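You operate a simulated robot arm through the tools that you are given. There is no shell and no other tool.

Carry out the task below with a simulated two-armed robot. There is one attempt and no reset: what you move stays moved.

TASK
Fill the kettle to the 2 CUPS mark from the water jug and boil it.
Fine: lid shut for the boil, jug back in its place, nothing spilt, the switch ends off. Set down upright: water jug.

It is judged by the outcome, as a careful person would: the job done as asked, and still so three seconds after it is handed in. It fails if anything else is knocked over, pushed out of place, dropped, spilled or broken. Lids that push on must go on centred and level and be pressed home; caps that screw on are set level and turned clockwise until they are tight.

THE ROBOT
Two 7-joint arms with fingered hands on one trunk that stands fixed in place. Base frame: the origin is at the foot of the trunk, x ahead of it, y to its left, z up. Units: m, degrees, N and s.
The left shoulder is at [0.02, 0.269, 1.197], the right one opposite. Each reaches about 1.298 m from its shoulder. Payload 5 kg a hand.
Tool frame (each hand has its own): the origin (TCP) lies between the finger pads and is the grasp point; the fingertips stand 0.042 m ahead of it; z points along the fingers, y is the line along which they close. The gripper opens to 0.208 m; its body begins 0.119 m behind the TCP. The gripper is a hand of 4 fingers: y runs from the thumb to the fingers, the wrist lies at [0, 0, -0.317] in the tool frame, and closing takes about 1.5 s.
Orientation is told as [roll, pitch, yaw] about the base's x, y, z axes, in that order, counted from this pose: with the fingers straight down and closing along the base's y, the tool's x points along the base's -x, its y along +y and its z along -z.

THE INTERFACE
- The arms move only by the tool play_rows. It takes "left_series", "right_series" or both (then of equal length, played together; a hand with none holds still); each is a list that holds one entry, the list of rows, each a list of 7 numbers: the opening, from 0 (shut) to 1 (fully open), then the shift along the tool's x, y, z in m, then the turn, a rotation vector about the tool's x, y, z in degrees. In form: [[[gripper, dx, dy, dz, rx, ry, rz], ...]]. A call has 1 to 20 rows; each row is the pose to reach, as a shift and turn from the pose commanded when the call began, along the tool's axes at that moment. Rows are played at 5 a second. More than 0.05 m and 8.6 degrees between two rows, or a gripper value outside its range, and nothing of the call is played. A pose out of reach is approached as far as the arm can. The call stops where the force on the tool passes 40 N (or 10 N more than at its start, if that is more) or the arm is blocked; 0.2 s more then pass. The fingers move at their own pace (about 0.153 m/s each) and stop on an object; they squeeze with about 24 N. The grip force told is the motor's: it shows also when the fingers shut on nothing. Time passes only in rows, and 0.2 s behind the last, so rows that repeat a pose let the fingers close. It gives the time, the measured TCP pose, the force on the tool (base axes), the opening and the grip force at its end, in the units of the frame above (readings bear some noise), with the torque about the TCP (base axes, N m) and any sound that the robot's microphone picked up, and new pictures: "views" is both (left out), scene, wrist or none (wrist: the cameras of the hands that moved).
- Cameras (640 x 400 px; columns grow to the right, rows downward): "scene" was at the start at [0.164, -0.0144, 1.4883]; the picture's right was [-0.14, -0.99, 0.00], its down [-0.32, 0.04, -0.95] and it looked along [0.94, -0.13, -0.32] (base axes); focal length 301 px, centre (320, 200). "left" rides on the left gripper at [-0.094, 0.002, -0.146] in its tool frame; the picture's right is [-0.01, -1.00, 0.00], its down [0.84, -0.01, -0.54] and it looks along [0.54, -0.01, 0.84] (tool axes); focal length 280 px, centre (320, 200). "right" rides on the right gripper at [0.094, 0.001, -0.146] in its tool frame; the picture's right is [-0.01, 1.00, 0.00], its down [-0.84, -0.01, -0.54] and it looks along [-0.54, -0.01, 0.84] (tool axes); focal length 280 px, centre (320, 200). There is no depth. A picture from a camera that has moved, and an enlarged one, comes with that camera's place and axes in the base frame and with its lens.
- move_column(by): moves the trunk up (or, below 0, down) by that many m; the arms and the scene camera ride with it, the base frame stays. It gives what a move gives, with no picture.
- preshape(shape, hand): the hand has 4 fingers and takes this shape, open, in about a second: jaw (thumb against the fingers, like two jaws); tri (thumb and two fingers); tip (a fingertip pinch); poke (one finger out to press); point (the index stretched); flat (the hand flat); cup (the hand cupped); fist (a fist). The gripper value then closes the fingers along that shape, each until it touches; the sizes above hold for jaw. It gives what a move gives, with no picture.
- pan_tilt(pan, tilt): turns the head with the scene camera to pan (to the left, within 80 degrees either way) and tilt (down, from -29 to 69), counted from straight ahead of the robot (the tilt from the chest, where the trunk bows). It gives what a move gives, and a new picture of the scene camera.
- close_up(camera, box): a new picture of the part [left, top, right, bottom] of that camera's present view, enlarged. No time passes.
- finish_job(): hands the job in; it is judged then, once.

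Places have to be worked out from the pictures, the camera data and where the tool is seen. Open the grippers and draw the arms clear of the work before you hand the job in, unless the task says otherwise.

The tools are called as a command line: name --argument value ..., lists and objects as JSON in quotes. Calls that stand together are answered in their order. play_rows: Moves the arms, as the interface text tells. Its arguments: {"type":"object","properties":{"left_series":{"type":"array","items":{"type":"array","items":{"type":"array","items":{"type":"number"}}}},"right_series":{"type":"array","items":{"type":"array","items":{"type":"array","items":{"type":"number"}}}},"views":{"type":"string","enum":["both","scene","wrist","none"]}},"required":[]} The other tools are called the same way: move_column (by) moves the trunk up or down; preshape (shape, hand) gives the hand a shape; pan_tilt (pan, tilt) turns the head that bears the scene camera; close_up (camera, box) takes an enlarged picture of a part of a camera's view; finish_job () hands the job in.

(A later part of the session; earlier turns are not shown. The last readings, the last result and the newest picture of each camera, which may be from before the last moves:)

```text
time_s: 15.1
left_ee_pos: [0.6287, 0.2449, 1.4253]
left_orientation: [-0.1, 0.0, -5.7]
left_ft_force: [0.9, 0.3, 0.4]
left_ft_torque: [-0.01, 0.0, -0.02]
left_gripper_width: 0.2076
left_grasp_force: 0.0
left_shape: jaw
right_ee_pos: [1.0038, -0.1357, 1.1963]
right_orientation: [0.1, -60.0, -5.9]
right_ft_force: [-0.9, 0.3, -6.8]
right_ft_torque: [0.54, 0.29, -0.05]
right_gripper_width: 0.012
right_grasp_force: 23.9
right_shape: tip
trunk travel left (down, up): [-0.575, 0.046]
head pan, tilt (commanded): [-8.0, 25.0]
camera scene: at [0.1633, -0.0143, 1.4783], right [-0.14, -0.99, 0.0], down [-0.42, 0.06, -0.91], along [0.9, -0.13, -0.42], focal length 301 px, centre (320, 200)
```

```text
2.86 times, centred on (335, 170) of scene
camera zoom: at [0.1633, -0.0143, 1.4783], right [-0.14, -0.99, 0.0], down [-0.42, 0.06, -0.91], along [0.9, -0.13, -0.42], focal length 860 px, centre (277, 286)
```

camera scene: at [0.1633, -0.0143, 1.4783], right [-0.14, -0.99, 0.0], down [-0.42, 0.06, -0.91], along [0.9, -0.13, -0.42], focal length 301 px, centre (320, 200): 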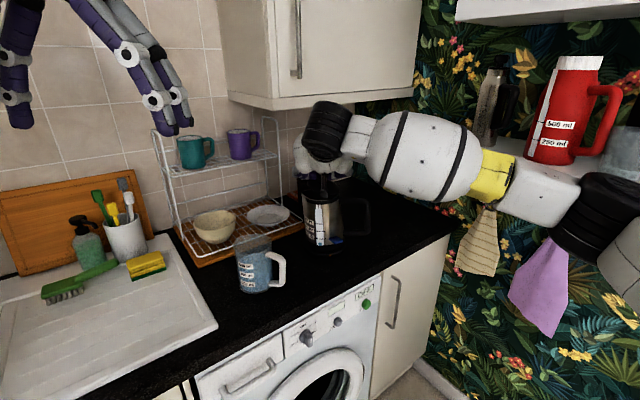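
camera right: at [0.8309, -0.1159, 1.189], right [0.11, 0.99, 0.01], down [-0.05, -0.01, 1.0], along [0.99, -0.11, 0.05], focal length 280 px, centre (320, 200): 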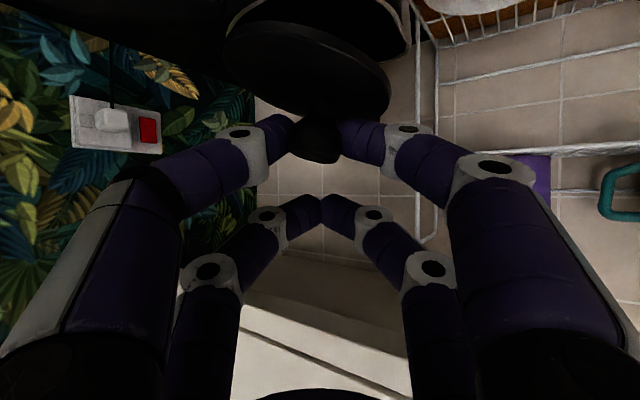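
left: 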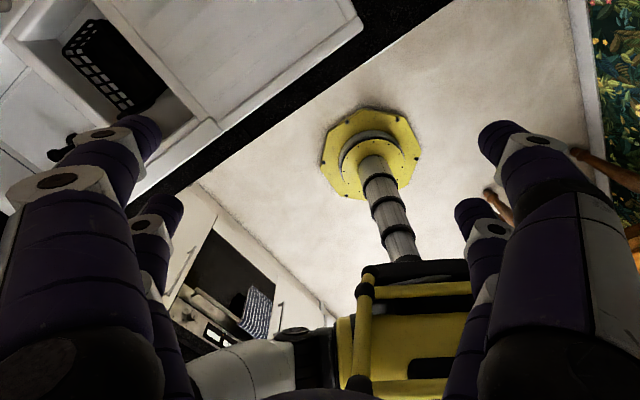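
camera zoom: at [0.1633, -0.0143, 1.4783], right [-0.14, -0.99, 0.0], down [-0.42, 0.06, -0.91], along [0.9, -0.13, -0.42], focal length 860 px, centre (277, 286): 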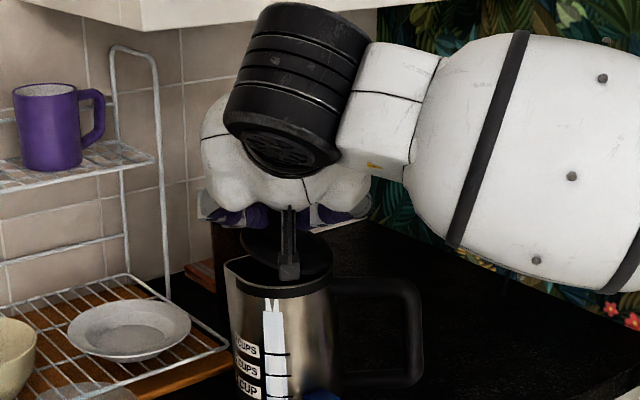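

The tilt went well and the lid stands about 15° open, hinged near y≈-0.20, z≈1.10. Now I roll the hand together with the lid along its arc to about 40° and check.

play_rows --right_series '[[[0, 0.0063, -0.0177, 0.0037, -4, 0, 6.93], [0, 0.0036, -0.0238, 0.0021, -8, 0, 13.86], [0, -0.0006, -0.0365, -0.0004, -12, 0, 20.8], [0, -0.0033, -0.0498, -0.0019, -16, 0, 27.7], [0, -0.0044, -0.0633, -0.0026, -20, 0, 34.64], [0, -0.0044, -0.0633, -0.0026, -20, 0, 34.64]]]'

close_up --camera "scene" --box '[270, 100, 400, 240]'

```text
time_s: 16.5
left_ee_pos: [0.6289, 0.246, 1.4264]
left_orientation: [-0.1, 0.0, -5.6]
left_ft_force: [0.4, 1.7, -0.7]
left_ft_torque: [-0.1, 0.01, 0.02]
left_gripper_width: 0.208
left_grasp_force: 0.1
left_shape: jaw
right_ee_pos: [0.9989, -0.1957, 1.2024]
right_orientation: [59.3, -41.6, -53.9]
right_ft_force: [-1.2, 0.7, 1.3]
right_ft_torque: [-0.19, -0.07, -0.05]
right_gripper_width: 0.0124
right_grasp_force: 24.0
right_shape: tip
trunk travel left (down, up): [-0.575, 0.046]
head pan, tilt (commanded): [-8.0, 25.0]
camera scene: at [0.1626, -0.0133, 1.4784], right [-0.14, -0.99, 0.0], down [-0.42, 0.06, -0.91], along [0.9, -0.13, -0.42], focal length 301 px, centre (320, 200)
camera right: at [0.8266, -0.1729, 1.1972], right [0.08, 0.75, 0.65], down [-0.11, -0.64, 0.76], along [0.99, -0.14, 0.03], focal length 280 px, centre (320, 200)
```

scene: 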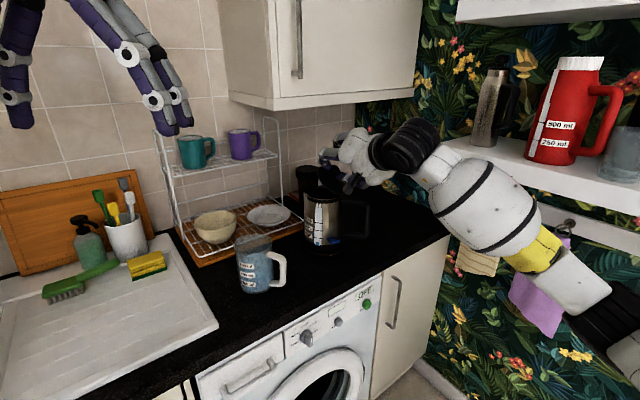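
right: 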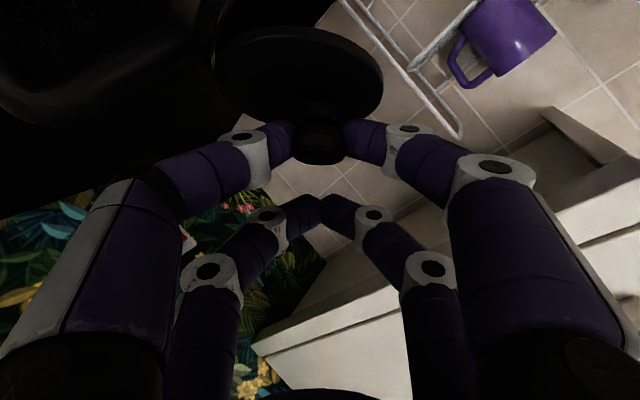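

```text
2.86 times, centred on (335, 170) of scene
camera zoom: at [0.1626, -0.0133, 1.4784], right [-0.14, -0.99, 0.0], down [-0.42, 0.06, -0.91], along [0.9, -0.13, -0.42], focal length 860 px, centre (277, 286)
```

zoom: 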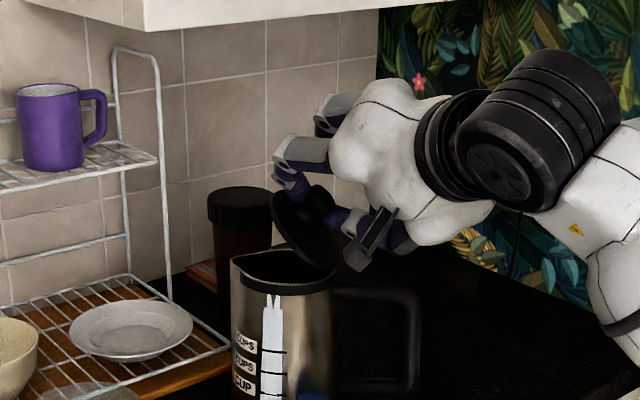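

The lid follows nicely with almost no force. I continue along the arc to about 80° open.

play_rows --right_series '[[[0, -0.0071, -0.0109, -0.0041, -4, 0, 6.93], [0, -0.0128, -0.0228, -0.0074, -8, 0, 13.86], [0, -0.0172, -0.0355, -0.01, -12, 0, 20.8], [0, -0.0198, -0.0488, -0.0114, -16, 0, 27.7], [0, -0.0208, -0.0624, -0.012, -20, 0, 34.64], [0, -0.0208, -0.0624, -0.012, -20, 0, 34.64]]]'

close_up --camera "scene" --box '[270, 100, 400, 240]'

```text
time_s: 17.9
left_ee_pos: [0.6272, 0.2447, 1.4266]
left_orientation: [-0.1, -0.1, -5.7]
left_ft_force: [0.0, 0.8, 0.5]
left_ft_torque: [-0.01, -0.07, 0.02]
left_gripper_width: 0.2078
left_grasp_force: 0.0
left_shape: jaw
right_ee_pos: [0.9879, -0.2607, 1.1812]
right_orientation: [85.1, -8.6, -65.6]
right_ft_force: [-2.9, -2.3, 8.6]
right_ft_torque: [-0.07, -0.34, 0.02]
right_gripper_width: 0.0116
right_grasp_force: 23.4
right_shape: tip
trunk travel left (down, up): [-0.575, 0.046]
head pan, tilt (commanded): [-8.0, 25.0]
camera scene: at [0.1618, -0.0141, 1.4785], right [-0.14, -0.99, 0.0], down [-0.42, 0.06, -0.91], along [0.9, -0.13, -0.42], focal length 301 px, centre (320, 200)
camera right: at [0.8167, -0.2347, 1.1807], right [0.02, 0.16, 0.99], down [-0.15, -0.98, 0.16], along [0.99, -0.15, 0.0], focal length 280 px, centre (320, 200)
```

scene: 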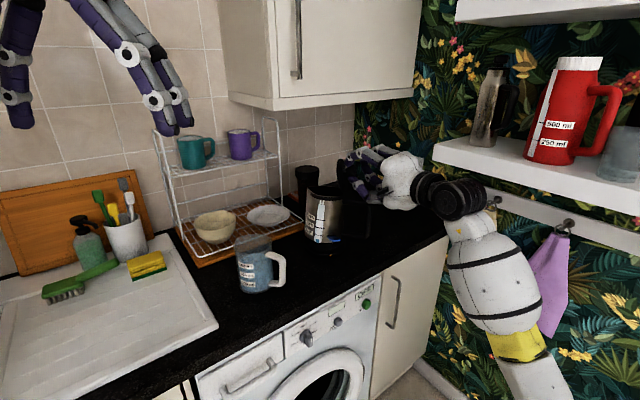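
right: 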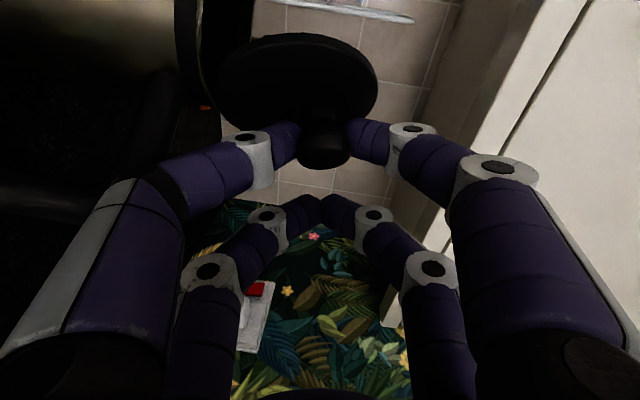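

```text
2.86 times, centred on (335, 170) of scene
camera zoom: at [0.1618, -0.0141, 1.4785], right [-0.14, -0.99, 0.0], down [-0.42, 0.06, -0.91], along [0.9, -0.13, -0.42], focal length 860 px, centre (277, 286)
```

zoom: 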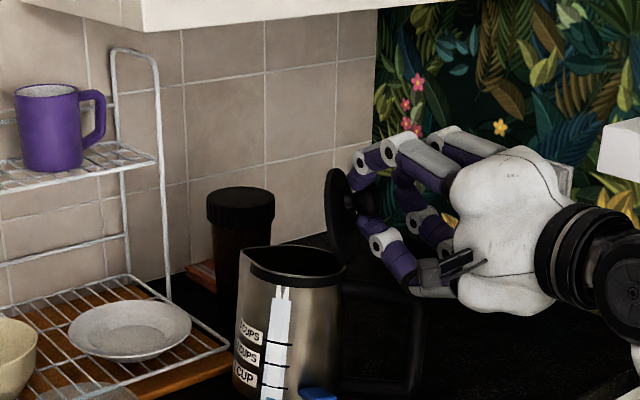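

The lid is fully upright and has reached its stop; the +8.6 N and the leaning gauge show I'm starting to tip the kettle. I back off 8° along the arc at once.

play_rows --right_series '[[[0, 0.0041, 0.005, 0.0023, 2, 0, -3.46], [0, 0.0084, 0.0096, 0.0048, 4, 0, -6.93], [0, 0.0084, 0.0096, 0.0048, 4, 0, -6.93]]]'

close_up --camera "scene" --box '[270, 120, 400, 260]'

```text
time_s: 18.7
left_ee_pos: [0.6291, 0.2443, 1.4262]
left_orientation: [0.0, 0.1, -5.7]
left_ft_force: [-0.5, -0.4, -0.3]
left_ft_torque: [-0.01, 0.01, -0.02]
left_gripper_width: 0.2077
left_grasp_force: 0.0
left_shape: jaw
right_ee_pos: [0.9905, -0.2507, 1.1873]
right_orientation: [80.6, -15.6, -64.4]
right_ft_force: [-1.4, -1.9, 0.1]
right_ft_torque: [-0.14, -0.1, 0.05]
right_gripper_width: 0.0115
right_grasp_force: 23.7
right_shape: tip
trunk travel left (down, up): [-0.575, 0.046]
head pan, tilt (commanded): [-8.0, 25.0]
camera scene: at [0.1628, -0.0143, 1.4783], right [-0.14, -0.99, 0.0], down [-0.42, 0.06, -0.91], along [0.9, -0.13, -0.42], focal length 301 px, centre (320, 200)
camera right: at [0.8188, -0.2246, 1.1866], right [0.04, 0.3, 0.95], down [-0.14, -0.94, 0.3], along [0.99, -0.15, 0.01], focal length 280 px, centre (320, 200)
```

scene: 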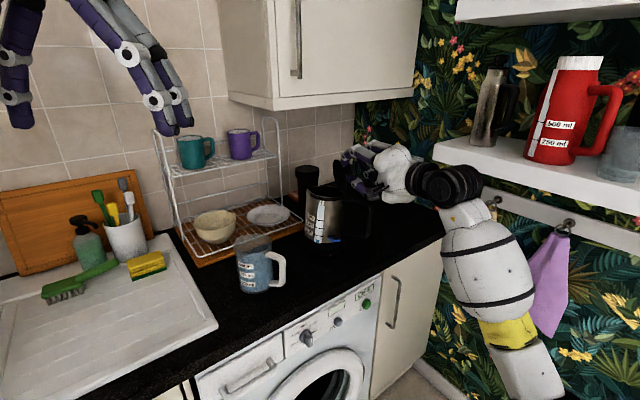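
right: 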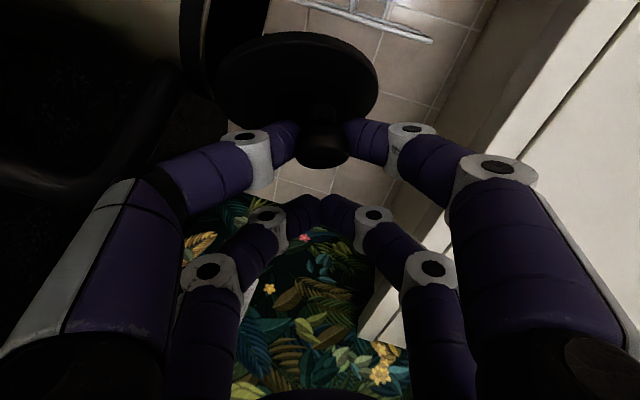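

```text
2.86 times, centred on (335, 190) of scene
camera zoom: at [0.1628, -0.0143, 1.4783], right [-0.14, -0.99, 0.0], down [-0.42, 0.06, -0.91], along [0.9, -0.13, -0.42], focal length 860 px, centre (277, 229)
```

zoom: 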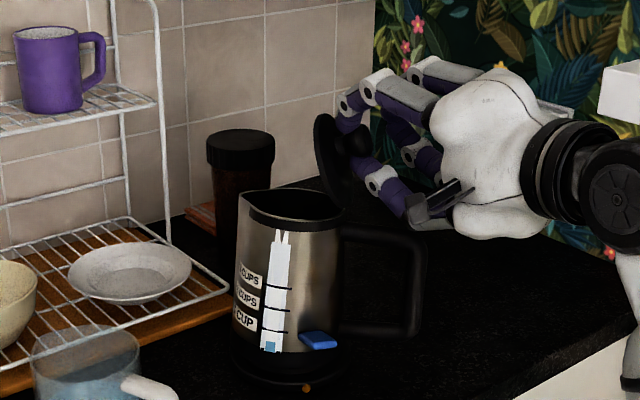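

Force is now near zero, but the kettle still seems to lean a little. I zoom in on its base to check.

close_up --camera "scene" --box '[295, 180, 375, 260]'

close_up --camera "right" --box '[0, 0, 400, 200]'

```text
5.00 times, centred on (335, 220) of scene
camera zoom: at [0.1628, -0.0143, 1.4783], right [-0.14, -0.99, 0.0], down [-0.42, 0.06, -0.91], along [0.9, -0.13, -0.42], focal length 1505 px, centre (245, 100)
```

zoom: 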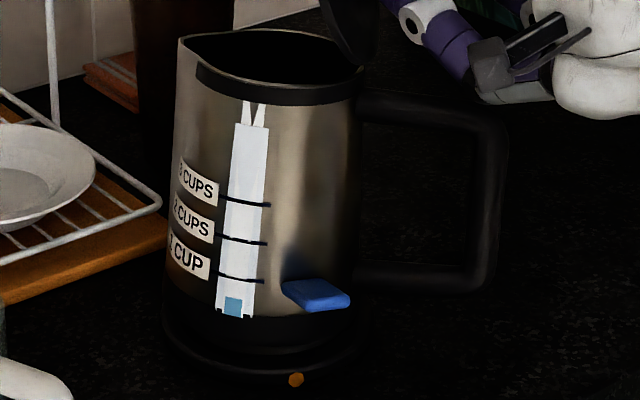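

```text
1.60 times, centred on (200, 100) of right
camera zoom: at [0.8188, -0.2246, 1.1866], right [0.04, 0.3, 0.95], down [-0.14, -0.94, 0.3], along [0.99, -0.15, 0.01], focal length 449 px, centre (512, 360)
```

zoom: 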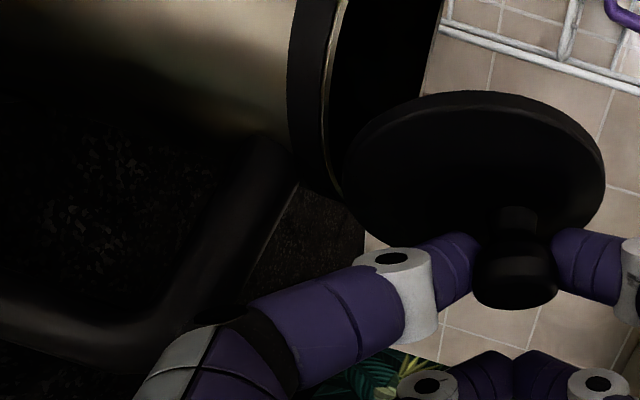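

The kettle's foot (LED) hasn't moved, but the body seems to lean about 3° towards the handle. I swing the lid back another 12° to see whether it settles upright.

play_rows --right_series '[[[0, 0.0062, 0.0072, 0.0036, 3, 0, -5.2], [0, 0.0118, 0.0132, 0.0068, 6, 0, -10.4], [0, 0.0118, 0.0132, 0.0068, 6, 0, -10.4]]]'

close_up --camera "scene" --box '[295, 180, 375, 260]'

```text
time_s: 19.5
left_ee_pos: [0.6293, 0.2436, 1.426]
left_orientation: [0.0, 0.0, -5.6]
left_ft_force: [0.3, 0.4, 0.0]
left_ft_torque: [0.03, -0.02, 0.02]
left_gripper_width: 0.2079
left_grasp_force: 0.1
left_shape: jaw
right_ee_pos: [0.9924, -0.2325, 1.1953]
right_orientation: [73.9, -25.6, -62.1]
right_ft_force: [-0.3, 0.0, -3.0]
right_ft_torque: [-0.06, 0.02, 0.1]
right_gripper_width: 0.0117
right_grasp_force: 24.0
right_shape: tip
trunk travel left (down, up): [-0.575, 0.046]
head pan, tilt (commanded): [-8.0, 25.0]
camera scene: at [0.1631, -0.0143, 1.4782], right [-0.14, -0.99, 0.0], down [-0.42, 0.06, -0.91], along [0.9, -0.13, -0.42], focal length 301 px, centre (320, 200)
camera right: at [0.8209, -0.2072, 1.1928], right [0.06, 0.49, 0.87], down [-0.13, -0.86, 0.49], along [0.99, -0.14, 0.02], focal length 280 px, centre (320, 200)
```

scene: 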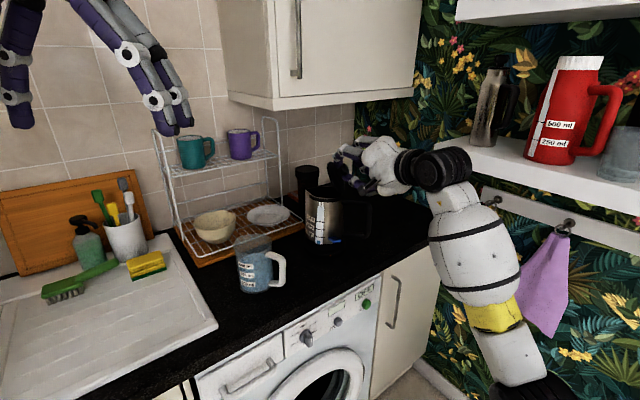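
right: 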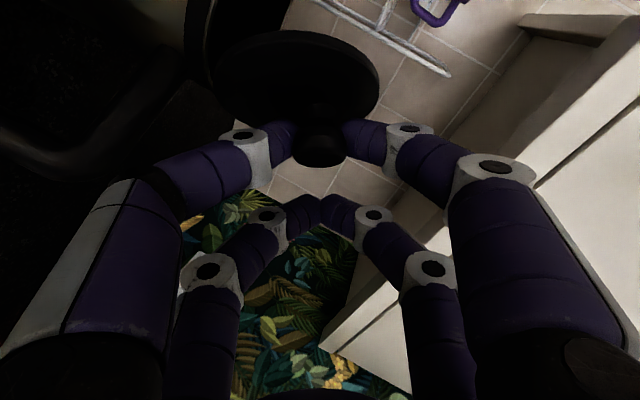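

```text
5.00 times, centred on (335, 220) of scene
camera zoom: at [0.1631, -0.0143, 1.4782], right [-0.14, -0.99, 0.0], down [-0.42, 0.06, -0.91], along [0.9, -0.13, -0.42], focal length 1505 px, centre (245, 100)
```

zoom: 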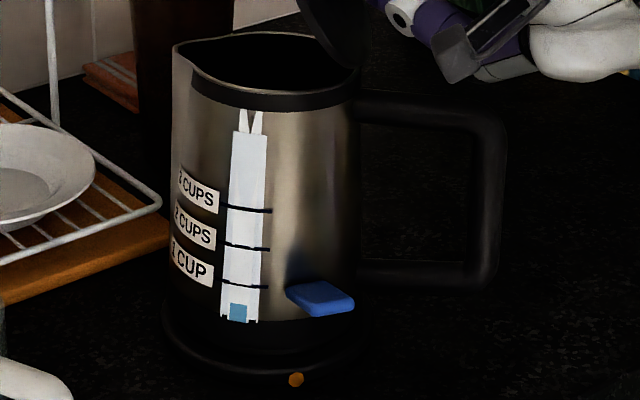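

Backed off, the kettle stands upright again with the lid held about 65-70° open, well clear of the mouth. Leaving the right hand there, I bring the left hand round to the left of the jug, pointing right and slightly down, for a body grasp opposite the handle.

play_rows --left_series '[[[0.9, -0.01518, 0.00187, 0.02329, 3.641, -4.021, 5.199], [0.8, -0.03036, 0.00374, 0.04658, 7.282, -8.042, 10.398], [0.7, -0.04554, 0.00561, 0.06987, 10.923, -12.063, 15.597], [0.7, -0.06072, 0.00748, 0.09316, 14.564, -16.084, 20.796], [0.7, -0.0759, 0.00935, 0.11645, 18.205, -20.105, 25.995], [0.7, -0.09108, 0.01122, 0.13974, 21.846, -24.126, 31.194], [0.7, -0.10626, 0.01309, 0.16303, 25.487, -28.147, 36.393], [0.7, -0.12144, 0.01496, 0.18632, 29.128, -32.168, 41.592], [0.7, -0.13662, 0.01683, 0.20961, 32.769, -36.189, 46.791], [0.7, -0.1518, 0.0187, 0.2329, 36.41, -40.21, 51.99], [0.7, -0.16698, 0.02057, 0.25619, 40.051, -44.231, 57.189], [0.7, -0.18216, 0.02244, 0.27948, 43.692, -48.252, 62.388], [0.7, -0.19734, 0.02431, 0.30277, 47.333, -52.273, 67.587], [0.7, -0.2125, 0.0262, 0.326, 50.97, -56.3, 72.79], [0.7, -0.2125, 0.0262, 0.326, 50.97, -56.3, 72.79]]]'

```text
time_s: 22.7
left_ee_pos: [0.8434, 0.2481, 1.0991]
left_orientation: [0.1, -70.1, -90.0]
left_ft_force: [0.8, 0.6, -0.7]
left_ft_torque: [-0.03, 0.04, -0.07]
left_gripper_width: 0.1461
left_grasp_force: 0.1
left_shape: jaw
right_ee_pos: [0.9926, -0.2319, 1.1947]
right_orientation: [73.9, -25.7, -62.1]
right_ft_force: [-0.9, -0.3, -0.8]
right_ft_torque: [-0.05, 0.04, 0.08]
right_gripper_width: 0.0117
right_grasp_force: 23.7
right_shape: tip
trunk travel left (down, up): [-0.575, 0.046]
head pan, tilt (commanded): [-8.0, 25.0]
camera scene: at [0.1635, -0.0142, 1.4784], right [-0.14, -0.99, 0.0], down [-0.42, 0.06, -0.91], along [0.9, -0.13, -0.42], focal length 301 px, centre (320, 200)
camera left: at [0.8424, 0.355, 1.2374], right [-1.0, 0.0, 0.01], down [-0.01, 0.79, -0.61], along [-0.01, -0.61, -0.79], focal length 280 px, centre (320, 200)
```

scene: 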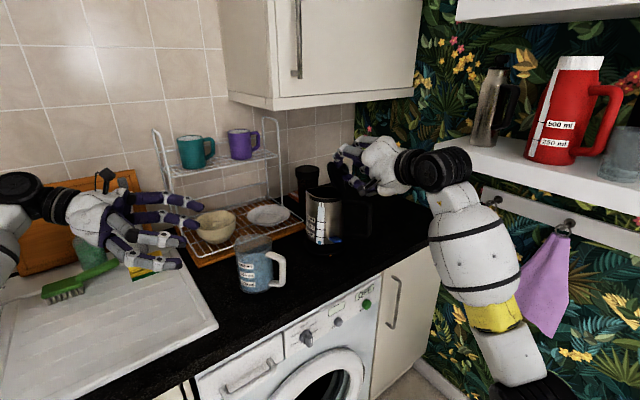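
left: 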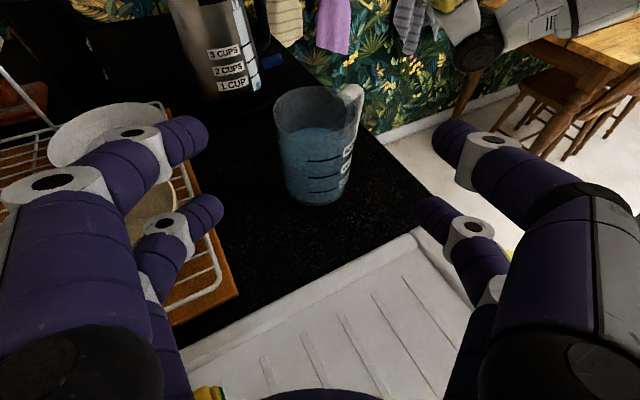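

The left wrist camera sees the jug upright and centred, plus the kettle gauge behind it. I enlarge both for measuring.

close_up --camera "left" --box '[240, 70, 400, 220]'

close_up --camera "left" --box '[140, 0, 300, 110]'

close_up --camera "scene" --box '[215, 220, 305, 300]'

```text
2.67 times, centred on (320, 145) of left
camera zoom: at [0.8424, 0.355, 1.2374], right [-1.0, 0.0, 0.01], down [-0.01, 0.79, -0.61], along [-0.01, -0.61, -0.79], focal length 748 px, centre (320, 347)
```

zoom: 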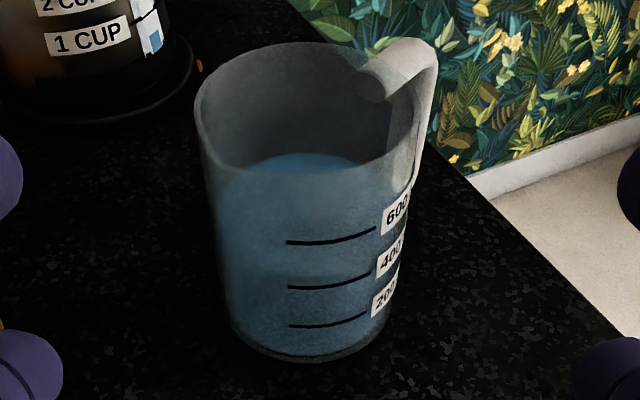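

```text
3.64 times, centred on (220, 55) of left
camera zoom: at [0.8424, 0.355, 1.2374], right [-1.0, 0.0, 0.01], down [-0.01, 0.79, -0.61], along [-0.01, -0.61, -0.79], focal length 1020 px, centre (684, 727)
```

zoom: 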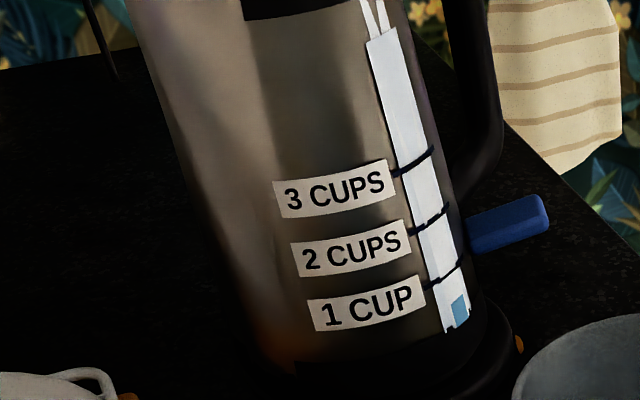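

```text
5.00 times, centred on (260, 260) of scene
camera zoom: at [0.1635, -0.0142, 1.4784], right [-0.14, -0.99, 0.0], down [-0.42, 0.06, -0.91], along [0.9, -0.13, -0.42], focal length 1505 px, centre (620, -100)
```

zoom: 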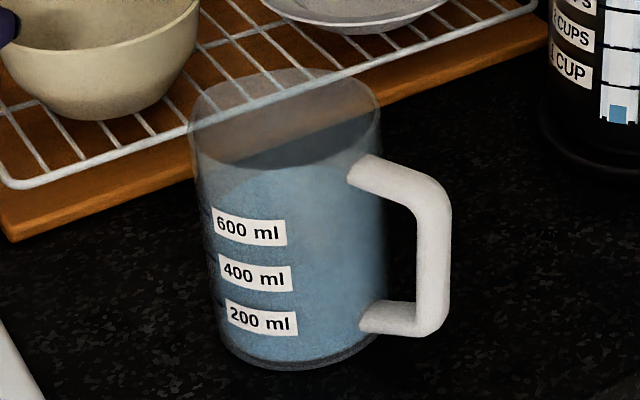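

The jug axis comes out at about (0.845, 0.072), radius 48 mm, rim at z≈1.04, handle pointing roughly -110°. I lower the hand and advance part-way so the fingers start to straddle the jug.

play_rows --left_series '[[[0.7, 0.0305, 0.0008, 0.011, 0, 0, 0], [0.7, 0.0611, 0.0016, 0.0222, 0, 0, 0], [0.7, 0.0611, 0.0016, 0.06, 0, 0, 0], [0.7, 0.0611, 0.0016, 0.1, 0, 0, 0], [0.7, 0.0611, 0.0016, 0.13, 0, 0, 0], [0.7, 0.0611, 0.0016, 0.13, 0, 0, 0]]]'

close_up --camera "scene" --box '[180, 200, 320, 310]'

```text
time_s: 24.3
left_ee_pos: [0.8525, 0.1803, 1.0284]
left_orientation: [6.3, -68.3, -93.6]
left_ft_force: [0.4, 0.9, -1.8]
left_ft_torque: [-0.28, 0.04, -0.08]
left_gripper_width: 0.146
left_grasp_force: 0.1
left_shape: jaw
right_ee_pos: [0.9867, -0.2361, 1.1958]
right_orientation: [74.2, -25.5, -62.0]
right_ft_force: [1.3, -2.9, -8.5]
right_ft_torque: [0.02, -0.11, 0.54]
right_gripper_width: 0.0119
right_grasp_force: 24.0
right_shape: tip
trunk travel left (down, up): [-0.575, 0.046]
head pan, tilt (commanded): [-8.0, 25.0]
stopped in row 6 (left hand): the arm was blocked; the commanded pose is now the measured one
camera scene: at [0.1529, -0.0224, 1.4778], right [-0.13, -0.99, -0.01], down [-0.41, 0.06, -0.91], along [0.9, -0.12, -0.42], focal length 301 px, centre (320, 200)
camera left: at [0.8419, 0.2827, 1.1707], right [-1.0, -0.05, -0.03], down [-0.02, 0.81, -0.58], along [0.05, -0.58, -0.81], focal length 280 px, centre (320, 200)
```

scene: 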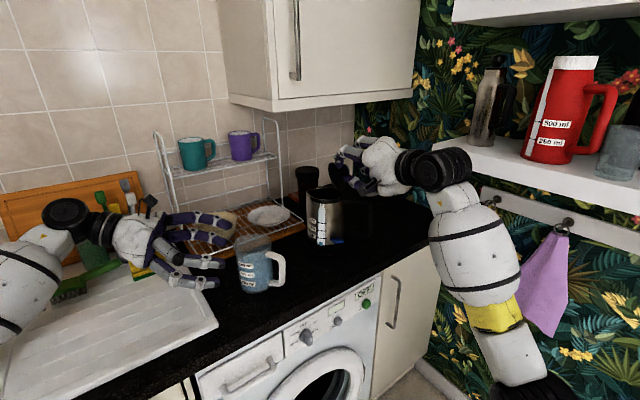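
left: 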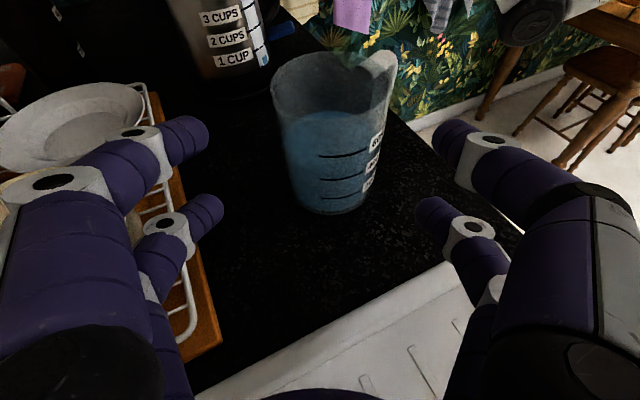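

```text
3.64 times, centred on (250, 255) of scene
camera zoom: at [0.1529, -0.0224, 1.4778], right [-0.13, -0.99, -0.01], down [-0.41, 0.06, -0.91], along [0.9, -0.12, -0.42], focal length 1094 px, centre (574, 0)
```

zoom: 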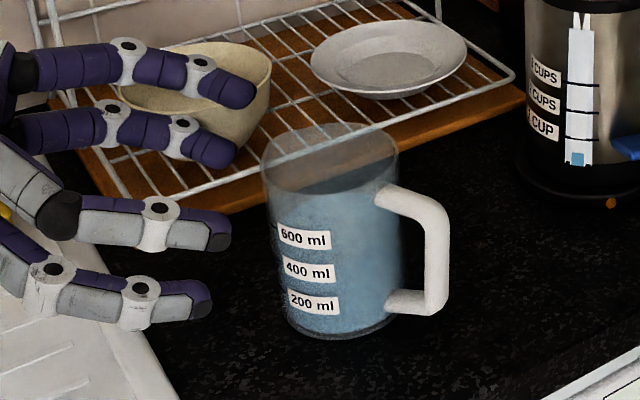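

The left arm was blocked by something before reaching the jug, and it flexed the trunk slightly. I look left and down to see what the left elbow or forearm is touching.

pan_tilt --pan 40 --tilt 35

```text
time_s: 25.4
left_ee_pos: [0.8513, 0.1797, 1.0309]
left_orientation: [6.3, -68.5, -93.8]
left_ft_force: [-0.7, -0.7, 0.7]
left_ft_torque: [0.03, -0.02, 0.01]
left_gripper_width: 0.1459
left_grasp_force: 0.0
left_shape: jaw
right_ee_pos: [0.9847, -0.2327, 1.2033]
right_orientation: [74.5, -25.5, -62.1]
right_ft_force: [1.2, 1.2, -7.1]
right_ft_torque: [-0.12, 0.09, -0.02]
right_gripper_width: 0.0119
right_grasp_force: 23.8
right_shape: tip
trunk travel left (down, up): [-0.575, 0.046]
head pan, tilt (commanded): [40.0, 35.0]
camera scene: at [0.1284, 0.0494, 1.4643], right [0.65, -0.76, 0.0], down [-0.43, -0.37, -0.82], along [0.63, 0.53, -0.57], focal length 301 px, centre (320, 200)
```

scene: 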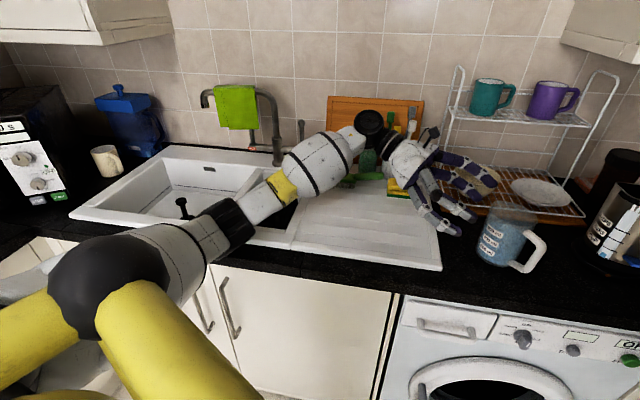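

I enlarge the elbow and wrist regions to find the contact.

close_up --camera "scene" --box '[150, 100, 330, 260]'

close_up --camera "scene" --box '[320, 80, 500, 250]'

```text
2.50 times, centred on (240, 180) of scene
camera zoom: at [0.1284, 0.0494, 1.4643], right [0.65, -0.76, 0.0], down [-0.43, -0.37, -0.82], along [0.63, 0.53, -0.57], focal length 752 px, centre (520, 250)
```

zoom: 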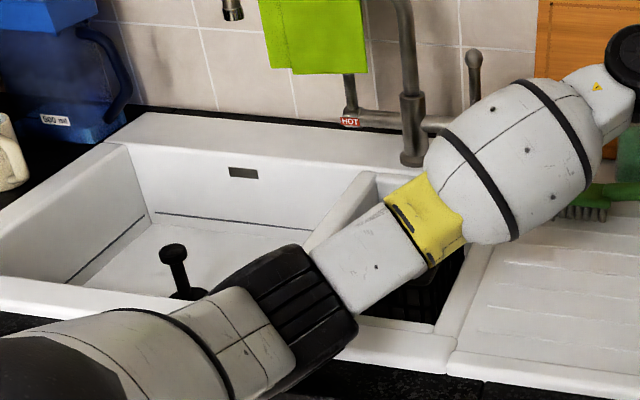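

```text
2.35 times, centred on (410, 165) of scene
camera zoom: at [0.1284, 0.0494, 1.4643], right [0.65, -0.76, 0.0], down [-0.43, -0.37, -0.82], along [0.63, 0.53, -0.57], focal length 708 px, centre (108, 282)
```

zoom: 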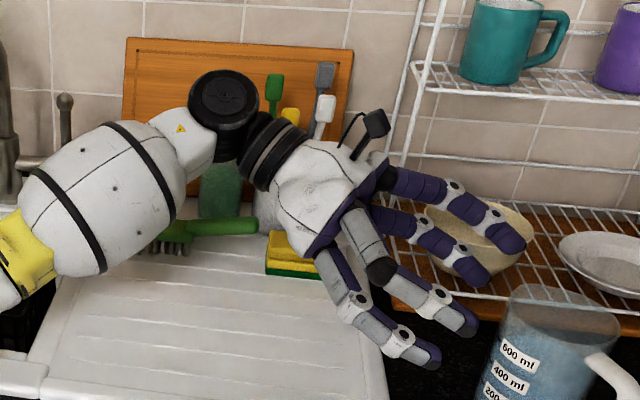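

The elbow rests on the sink rim when the hand comes in this low from the left, and it pushes the trunk, which tugs on the lid. I withdraw the left hand up and back at once to relieve it.

play_rows --left_series '[[[0.7, -0.02, 0, -0.03, 0, 0, 0], [0.7, -0.04, 0, -0.06, 0, 0, 0], [0.7, -0.07, 0, -0.09, 0, 0, 0], [0.7, -0.1, 0, -0.11, 0, 0, 0], [0.7, -0.1, 0, -0.11, 0, 0, 0]]]'

pan_tilt --pan -8 --tilt 25

close_up --camera "scene" --box '[270, 120, 400, 260]'

```text
time_s: 26.6
left_ee_pos: [0.8541, 0.2425, 1.1484]
left_orientation: [4.0, -69.2, -92.3]
left_ft_force: [-0.1, 0.3, -0.1]
left_ft_torque: [-0.12, 0.01, -0.05]
left_gripper_width: 0.1457
left_grasp_force: 0.1
left_shape: jaw
right_ee_pos: [0.9928, -0.2329, 1.196]
right_orientation: [73.8, -25.8, -62.2]
right_ft_force: [-1.2, 0.3, -0.3]
right_ft_torque: [-0.1, 0.09, 0.07]
right_gripper_width: 0.0122
right_grasp_force: 24.0
right_shape: tip
trunk travel left (down, up): [-0.575, 0.046]
head pan, tilt (commanded): [40.0, 35.0]
camera scene: at [0.1397, 0.0557, 1.4623], right [0.64, -0.77, 0.0], down [-0.44, -0.37, -0.82], along [0.63, 0.53, -0.57], focal length 301 px, centre (320, 200)
camera left: at [0.8475, 0.3461, 1.2892], right [-1.0, -0.03, -0.01], down [-0.02, 0.8, -0.6], along [0.03, -0.6, -0.8], focal length 280 px, centre (320, 200)
```

scene: 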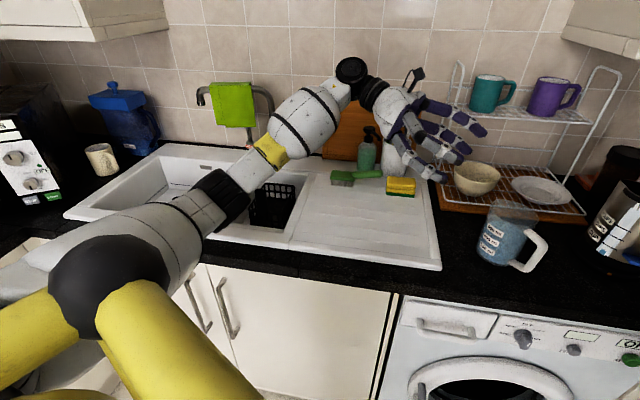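
left: 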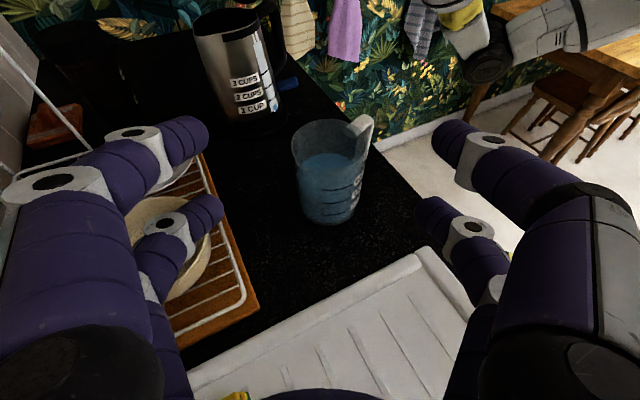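

```text
time_s: 27.8
left_ee_pos: [0.8537, 0.2419, 1.1505]
left_orientation: [4.3, -69.0, -92.5]
left_ft_force: [0.7, 0.3, -1.6]
left_ft_torque: [0.07, 0.01, 0.05]
left_gripper_width: 0.1455
left_grasp_force: 0.1
left_shape: jaw
right_ee_pos: [0.9919, -0.2329, 1.1972]
right_orientation: [73.9, -25.7, -62.2]
right_ft_force: [-1.2, 0.2, -0.3]
right_ft_torque: [-0.06, -0.02, 0.09]
right_gripper_width: 0.0122
right_grasp_force: 23.9
right_shape: tip
trunk travel left (down, up): [-0.575, 0.046]
head pan, tilt (commanded): [-8.0, 25.0]
camera scene: at [0.1628, -0.0141, 1.4783], right [-0.14, -0.99, 0.0], down [-0.42, 0.06, -0.91], along [0.9, -0.13, -0.42], focal length 301 px, centre (320, 200)
```

scene: 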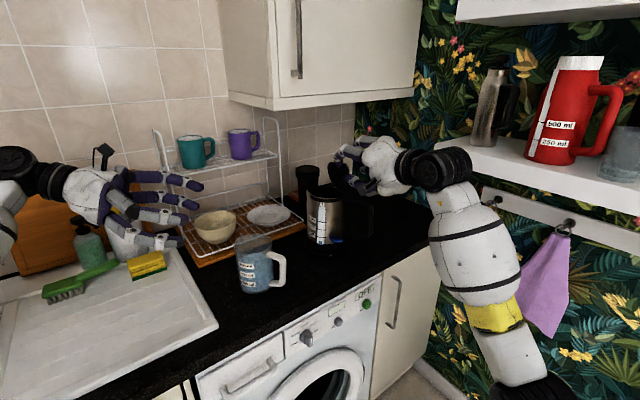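

```text
2.86 times, centred on (335, 190) of scene
camera zoom: at [0.1628, -0.0141, 1.4783], right [-0.14, -0.99, 0.0], down [-0.42, 0.06, -0.91], along [0.9, -0.13, -0.42], focal length 860 px, centre (277, 229)
```

zoom: 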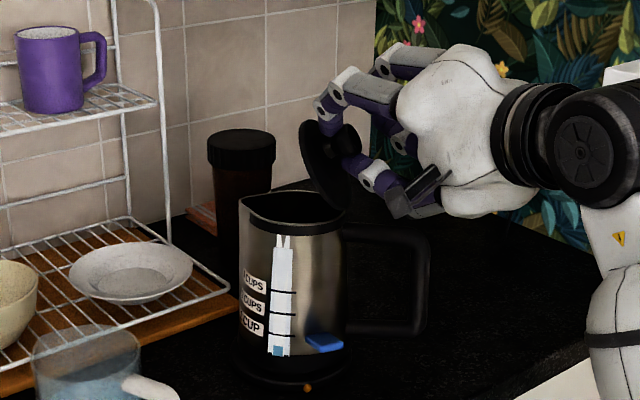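

With the left arm withdrawn the pull on the lid is gone. I zoom in closely on the kettle's foot to check that the body still sits square on its base.

close_up --camera "scene" --box '[305, 215, 365, 260]'

close_up --camera "left" --box '[180, 0, 310, 140]'

close_up --camera "scene" --box '[295, 180, 375, 260]'

```text
8.89 times, centred on (335, 238) of scene
camera zoom: at [0.1628, -0.0141, 1.4783], right [-0.14, -0.99, 0.0], down [-0.42, 0.06, -0.91], along [0.9, -0.13, -0.42], focal length 2675 px, centre (187, -133)
```

zoom: 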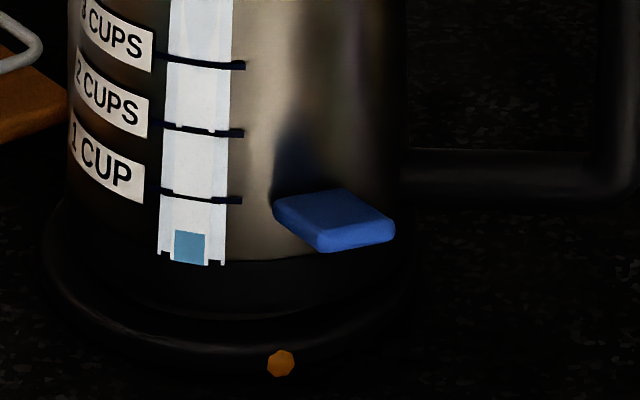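

```text
2.86 times, centred on (245, 70) of left
camera zoom: at [0.8466, 0.3459, 1.2903], right [-1.0, -0.03, -0.01], down [-0.02, 0.8, -0.6], along [0.03, -0.59, -0.8], focal length 801 px, centre (534, 571)
```

zoom: 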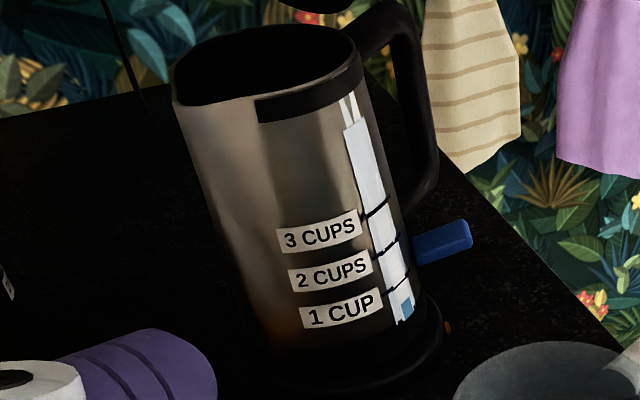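

```text
5.00 times, centred on (335, 220) of scene
camera zoom: at [0.1628, -0.0141, 1.4783], right [-0.14, -0.99, 0.0], down [-0.42, 0.06, -0.91], along [0.9, -0.13, -0.42], focal length 1505 px, centre (245, 100)
```

zoom: 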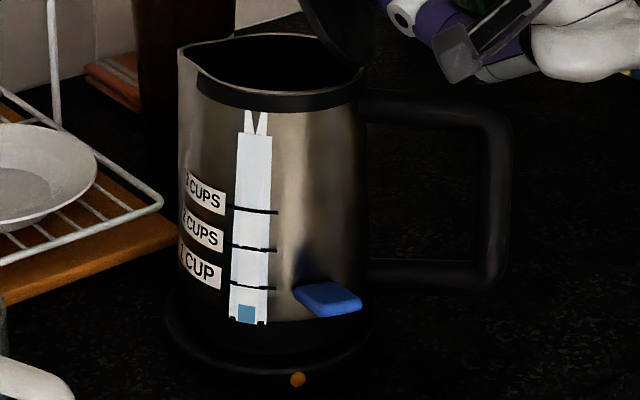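

The kettle stands square and upright on its base. To learn whether the lid stays open by itself, I loosen the right grip just slightly so the knob has a little play but is still caged by the fingertips.

play_rows --right_series '[[[0.1, 0, 0, 0, 0, 0, 0], [0.2, 0, 0, 0, 0, 0, 0], [0.22, 0, 0, 0, 0, 0, 0], [0.22, 0, 0, 0, 0, 0, 0]]]'

close_up --camera "scene" --box '[300, 130, 400, 220]'

```text
time_s: 28.8
left_ee_pos: [0.8542, 0.2414, 1.1494]
left_orientation: [4.2, -69.1, -92.4]
left_ft_force: [-0.3, 0.5, -0.5]
left_ft_torque: [-0.01, 0.03, -0.06]
left_gripper_width: 0.1458
left_grasp_force: 0.1
left_shape: jaw
right_ee_pos: [0.9923, -0.2313, 1.1959]
right_orientation: [73.9, -25.7, -62.1]
right_ft_force: [-0.1, 0.9, 0.1]
right_ft_torque: [-0.01, 0.03, -0.03]
right_gripper_width: 0.0452
right_grasp_force: 0.0
right_shape: tip
trunk travel left (down, up): [-0.575, 0.046]
head pan, tilt (commanded): [-8.0, 25.0]
camera scene: at [0.1629, -0.0142, 1.4783], right [-0.14, -0.99, 0.0], down [-0.42, 0.06, -0.91], along [0.9, -0.13, -0.42], focal length 301 px, centre (320, 200)
camera right: at [0.8207, -0.207, 1.193], right [0.06, 0.49, 0.87], down [-0.13, -0.86, 0.49], along [0.99, -0.14, 0.02], focal length 280 px, centre (320, 200)
```

scene: 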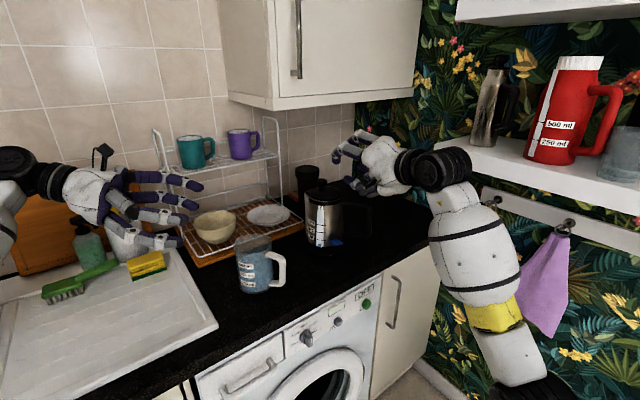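
right: 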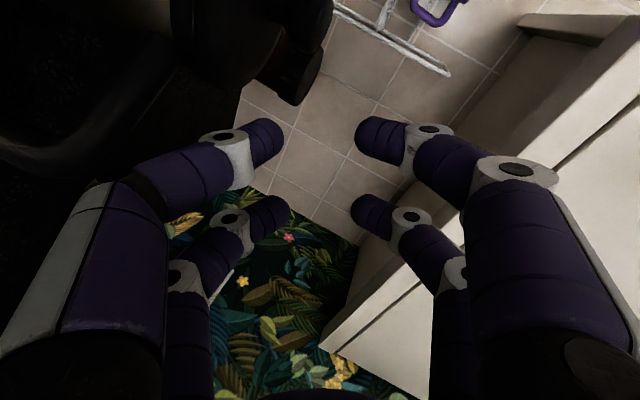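

```text
4.44 times, centred on (350, 175) of scene
camera zoom: at [0.1629, -0.0142, 1.4783], right [-0.14, -0.99, 0.0], down [-0.42, 0.06, -0.91], along [0.9, -0.13, -0.42], focal length 1338 px, centre (187, 311)
```

zoom: 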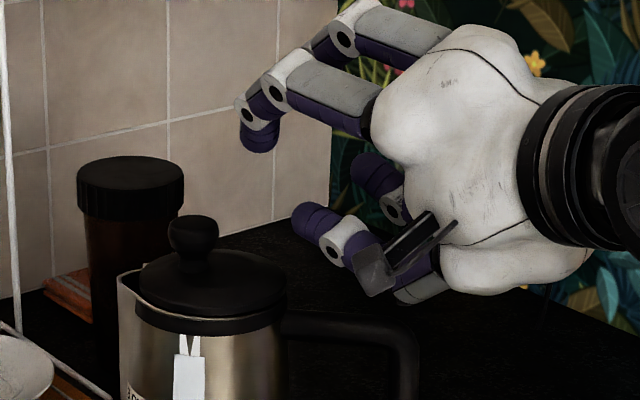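

The lid simply dropped shut on the kettle, so it won't stay at 66° by itself; nothing was disturbed. From the arc data the hinge is nearer (y≈-0.193, z≈1.112), so I'll reopen it with a corrected arc and test whether it rests open past vertical. First I bring the right hand back upright above the knob.

play_rows --right_series '[[[0.3, -0.0031, 0.0221, -0.0248, 3.75, 0, -6.5], [0.4, -0.0063, 0.0441, -0.0496, 7.5, 0, -13], [0.4, -0.0094, 0.0662, -0.0744, 11.25, 0, -19.5], [0.4, 0.0071, 0.0736, -0.0646, 15, 0, -26], [0.4, 0.0237, 0.0811, -0.0547, 18.75, 0, -32.5], [0.4, 0.0402, 0.0885, -0.0449, 22.5, 0, -39], [0.4, 0.0568, 0.096, -0.035, 26.25, 0, -45.5], [0.4, 0.0733, 0.1034, -0.0252, 30, 0, -51.96], [0.4, 0.0733, 0.1034, -0.0252, 30, 0, -51.96]]]'

close_up --camera "right" --box '[200, 0, 440, 150]'

close_up --camera "scene" --box '[290, 120, 390, 240]'

```text
time_s: 30.8
left_ee_pos: [0.8539, 0.2415, 1.1503]
left_orientation: [4.2, -69.1, -92.7]
left_ft_force: [0.3, -0.9, 1.3]
left_ft_torque: [0.03, 0.04, -0.03]
left_gripper_width: 0.1459
left_grasp_force: 0.0
left_shape: jaw
right_ee_pos: [0.9439, -0.1316, 1.2621]
right_orientation: [-0.1, -59.9, -5.7]
right_ft_force: [0.4, 0.4, -0.2]
right_ft_torque: [0.04, 0.02, 0.02]
right_gripper_width: 0.0831
right_grasp_force: 0.1
right_shape: tip
trunk travel left (down, up): [-0.575, 0.046]
head pan, tilt (commanded): [-8.0, 25.0]
camera scene: at [0.163, -0.0146, 1.4783], right [-0.14, -0.99, 0.0], down [-0.42, 0.06, -0.91], along [0.9, -0.13, -0.42], focal length 301 px, centre (320, 200)
camera right: at [0.7725, -0.1125, 1.2534], right [0.11, 0.99, 0.01], down [-0.05, -0.01, 1.0], along [0.99, -0.11, 0.05], focal length 280 px, centre (320, 200)
```

scene: 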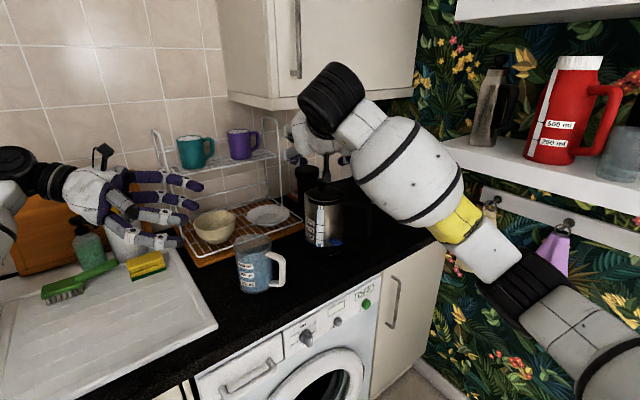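
right: 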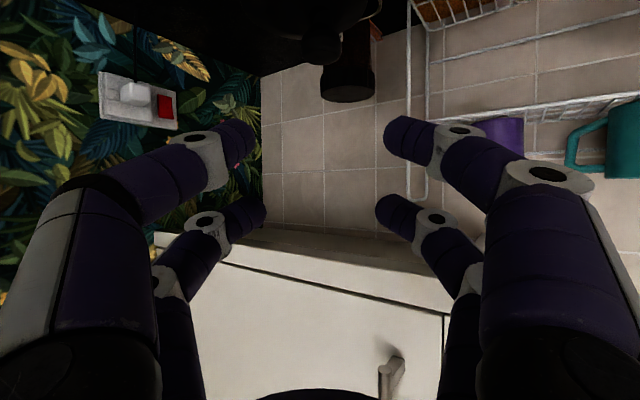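

```text
2.67 times, centred on (320, 75) of right
camera zoom: at [0.7725, -0.1125, 1.2534], right [0.11, 0.99, 0.01], down [-0.05, -0.01, 1.0], along [0.99, -0.11, 0.05], focal length 748 px, centre (320, 533)
```

zoom: 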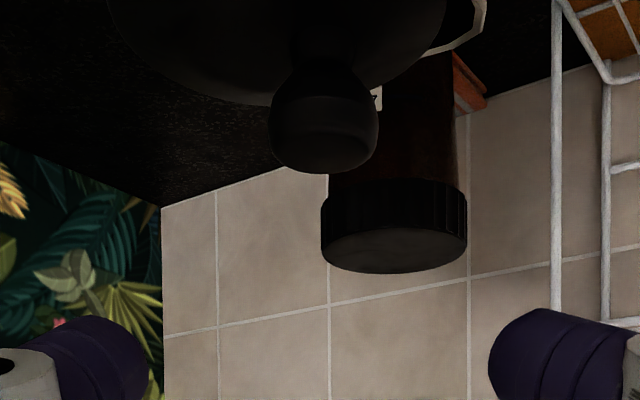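

```text
3.33 times, centred on (340, 180) of scene
camera zoom: at [0.163, -0.0146, 1.4783], right [-0.14, -0.99, 0.0], down [-0.42, 0.06, -0.91], along [0.9, -0.13, -0.42], focal length 1003 px, centre (253, 267)
```

zoom: 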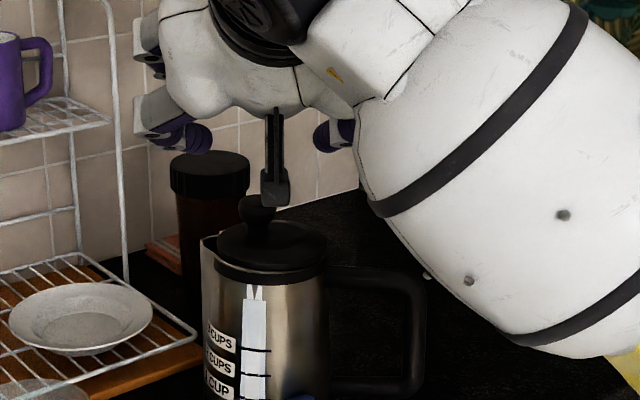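

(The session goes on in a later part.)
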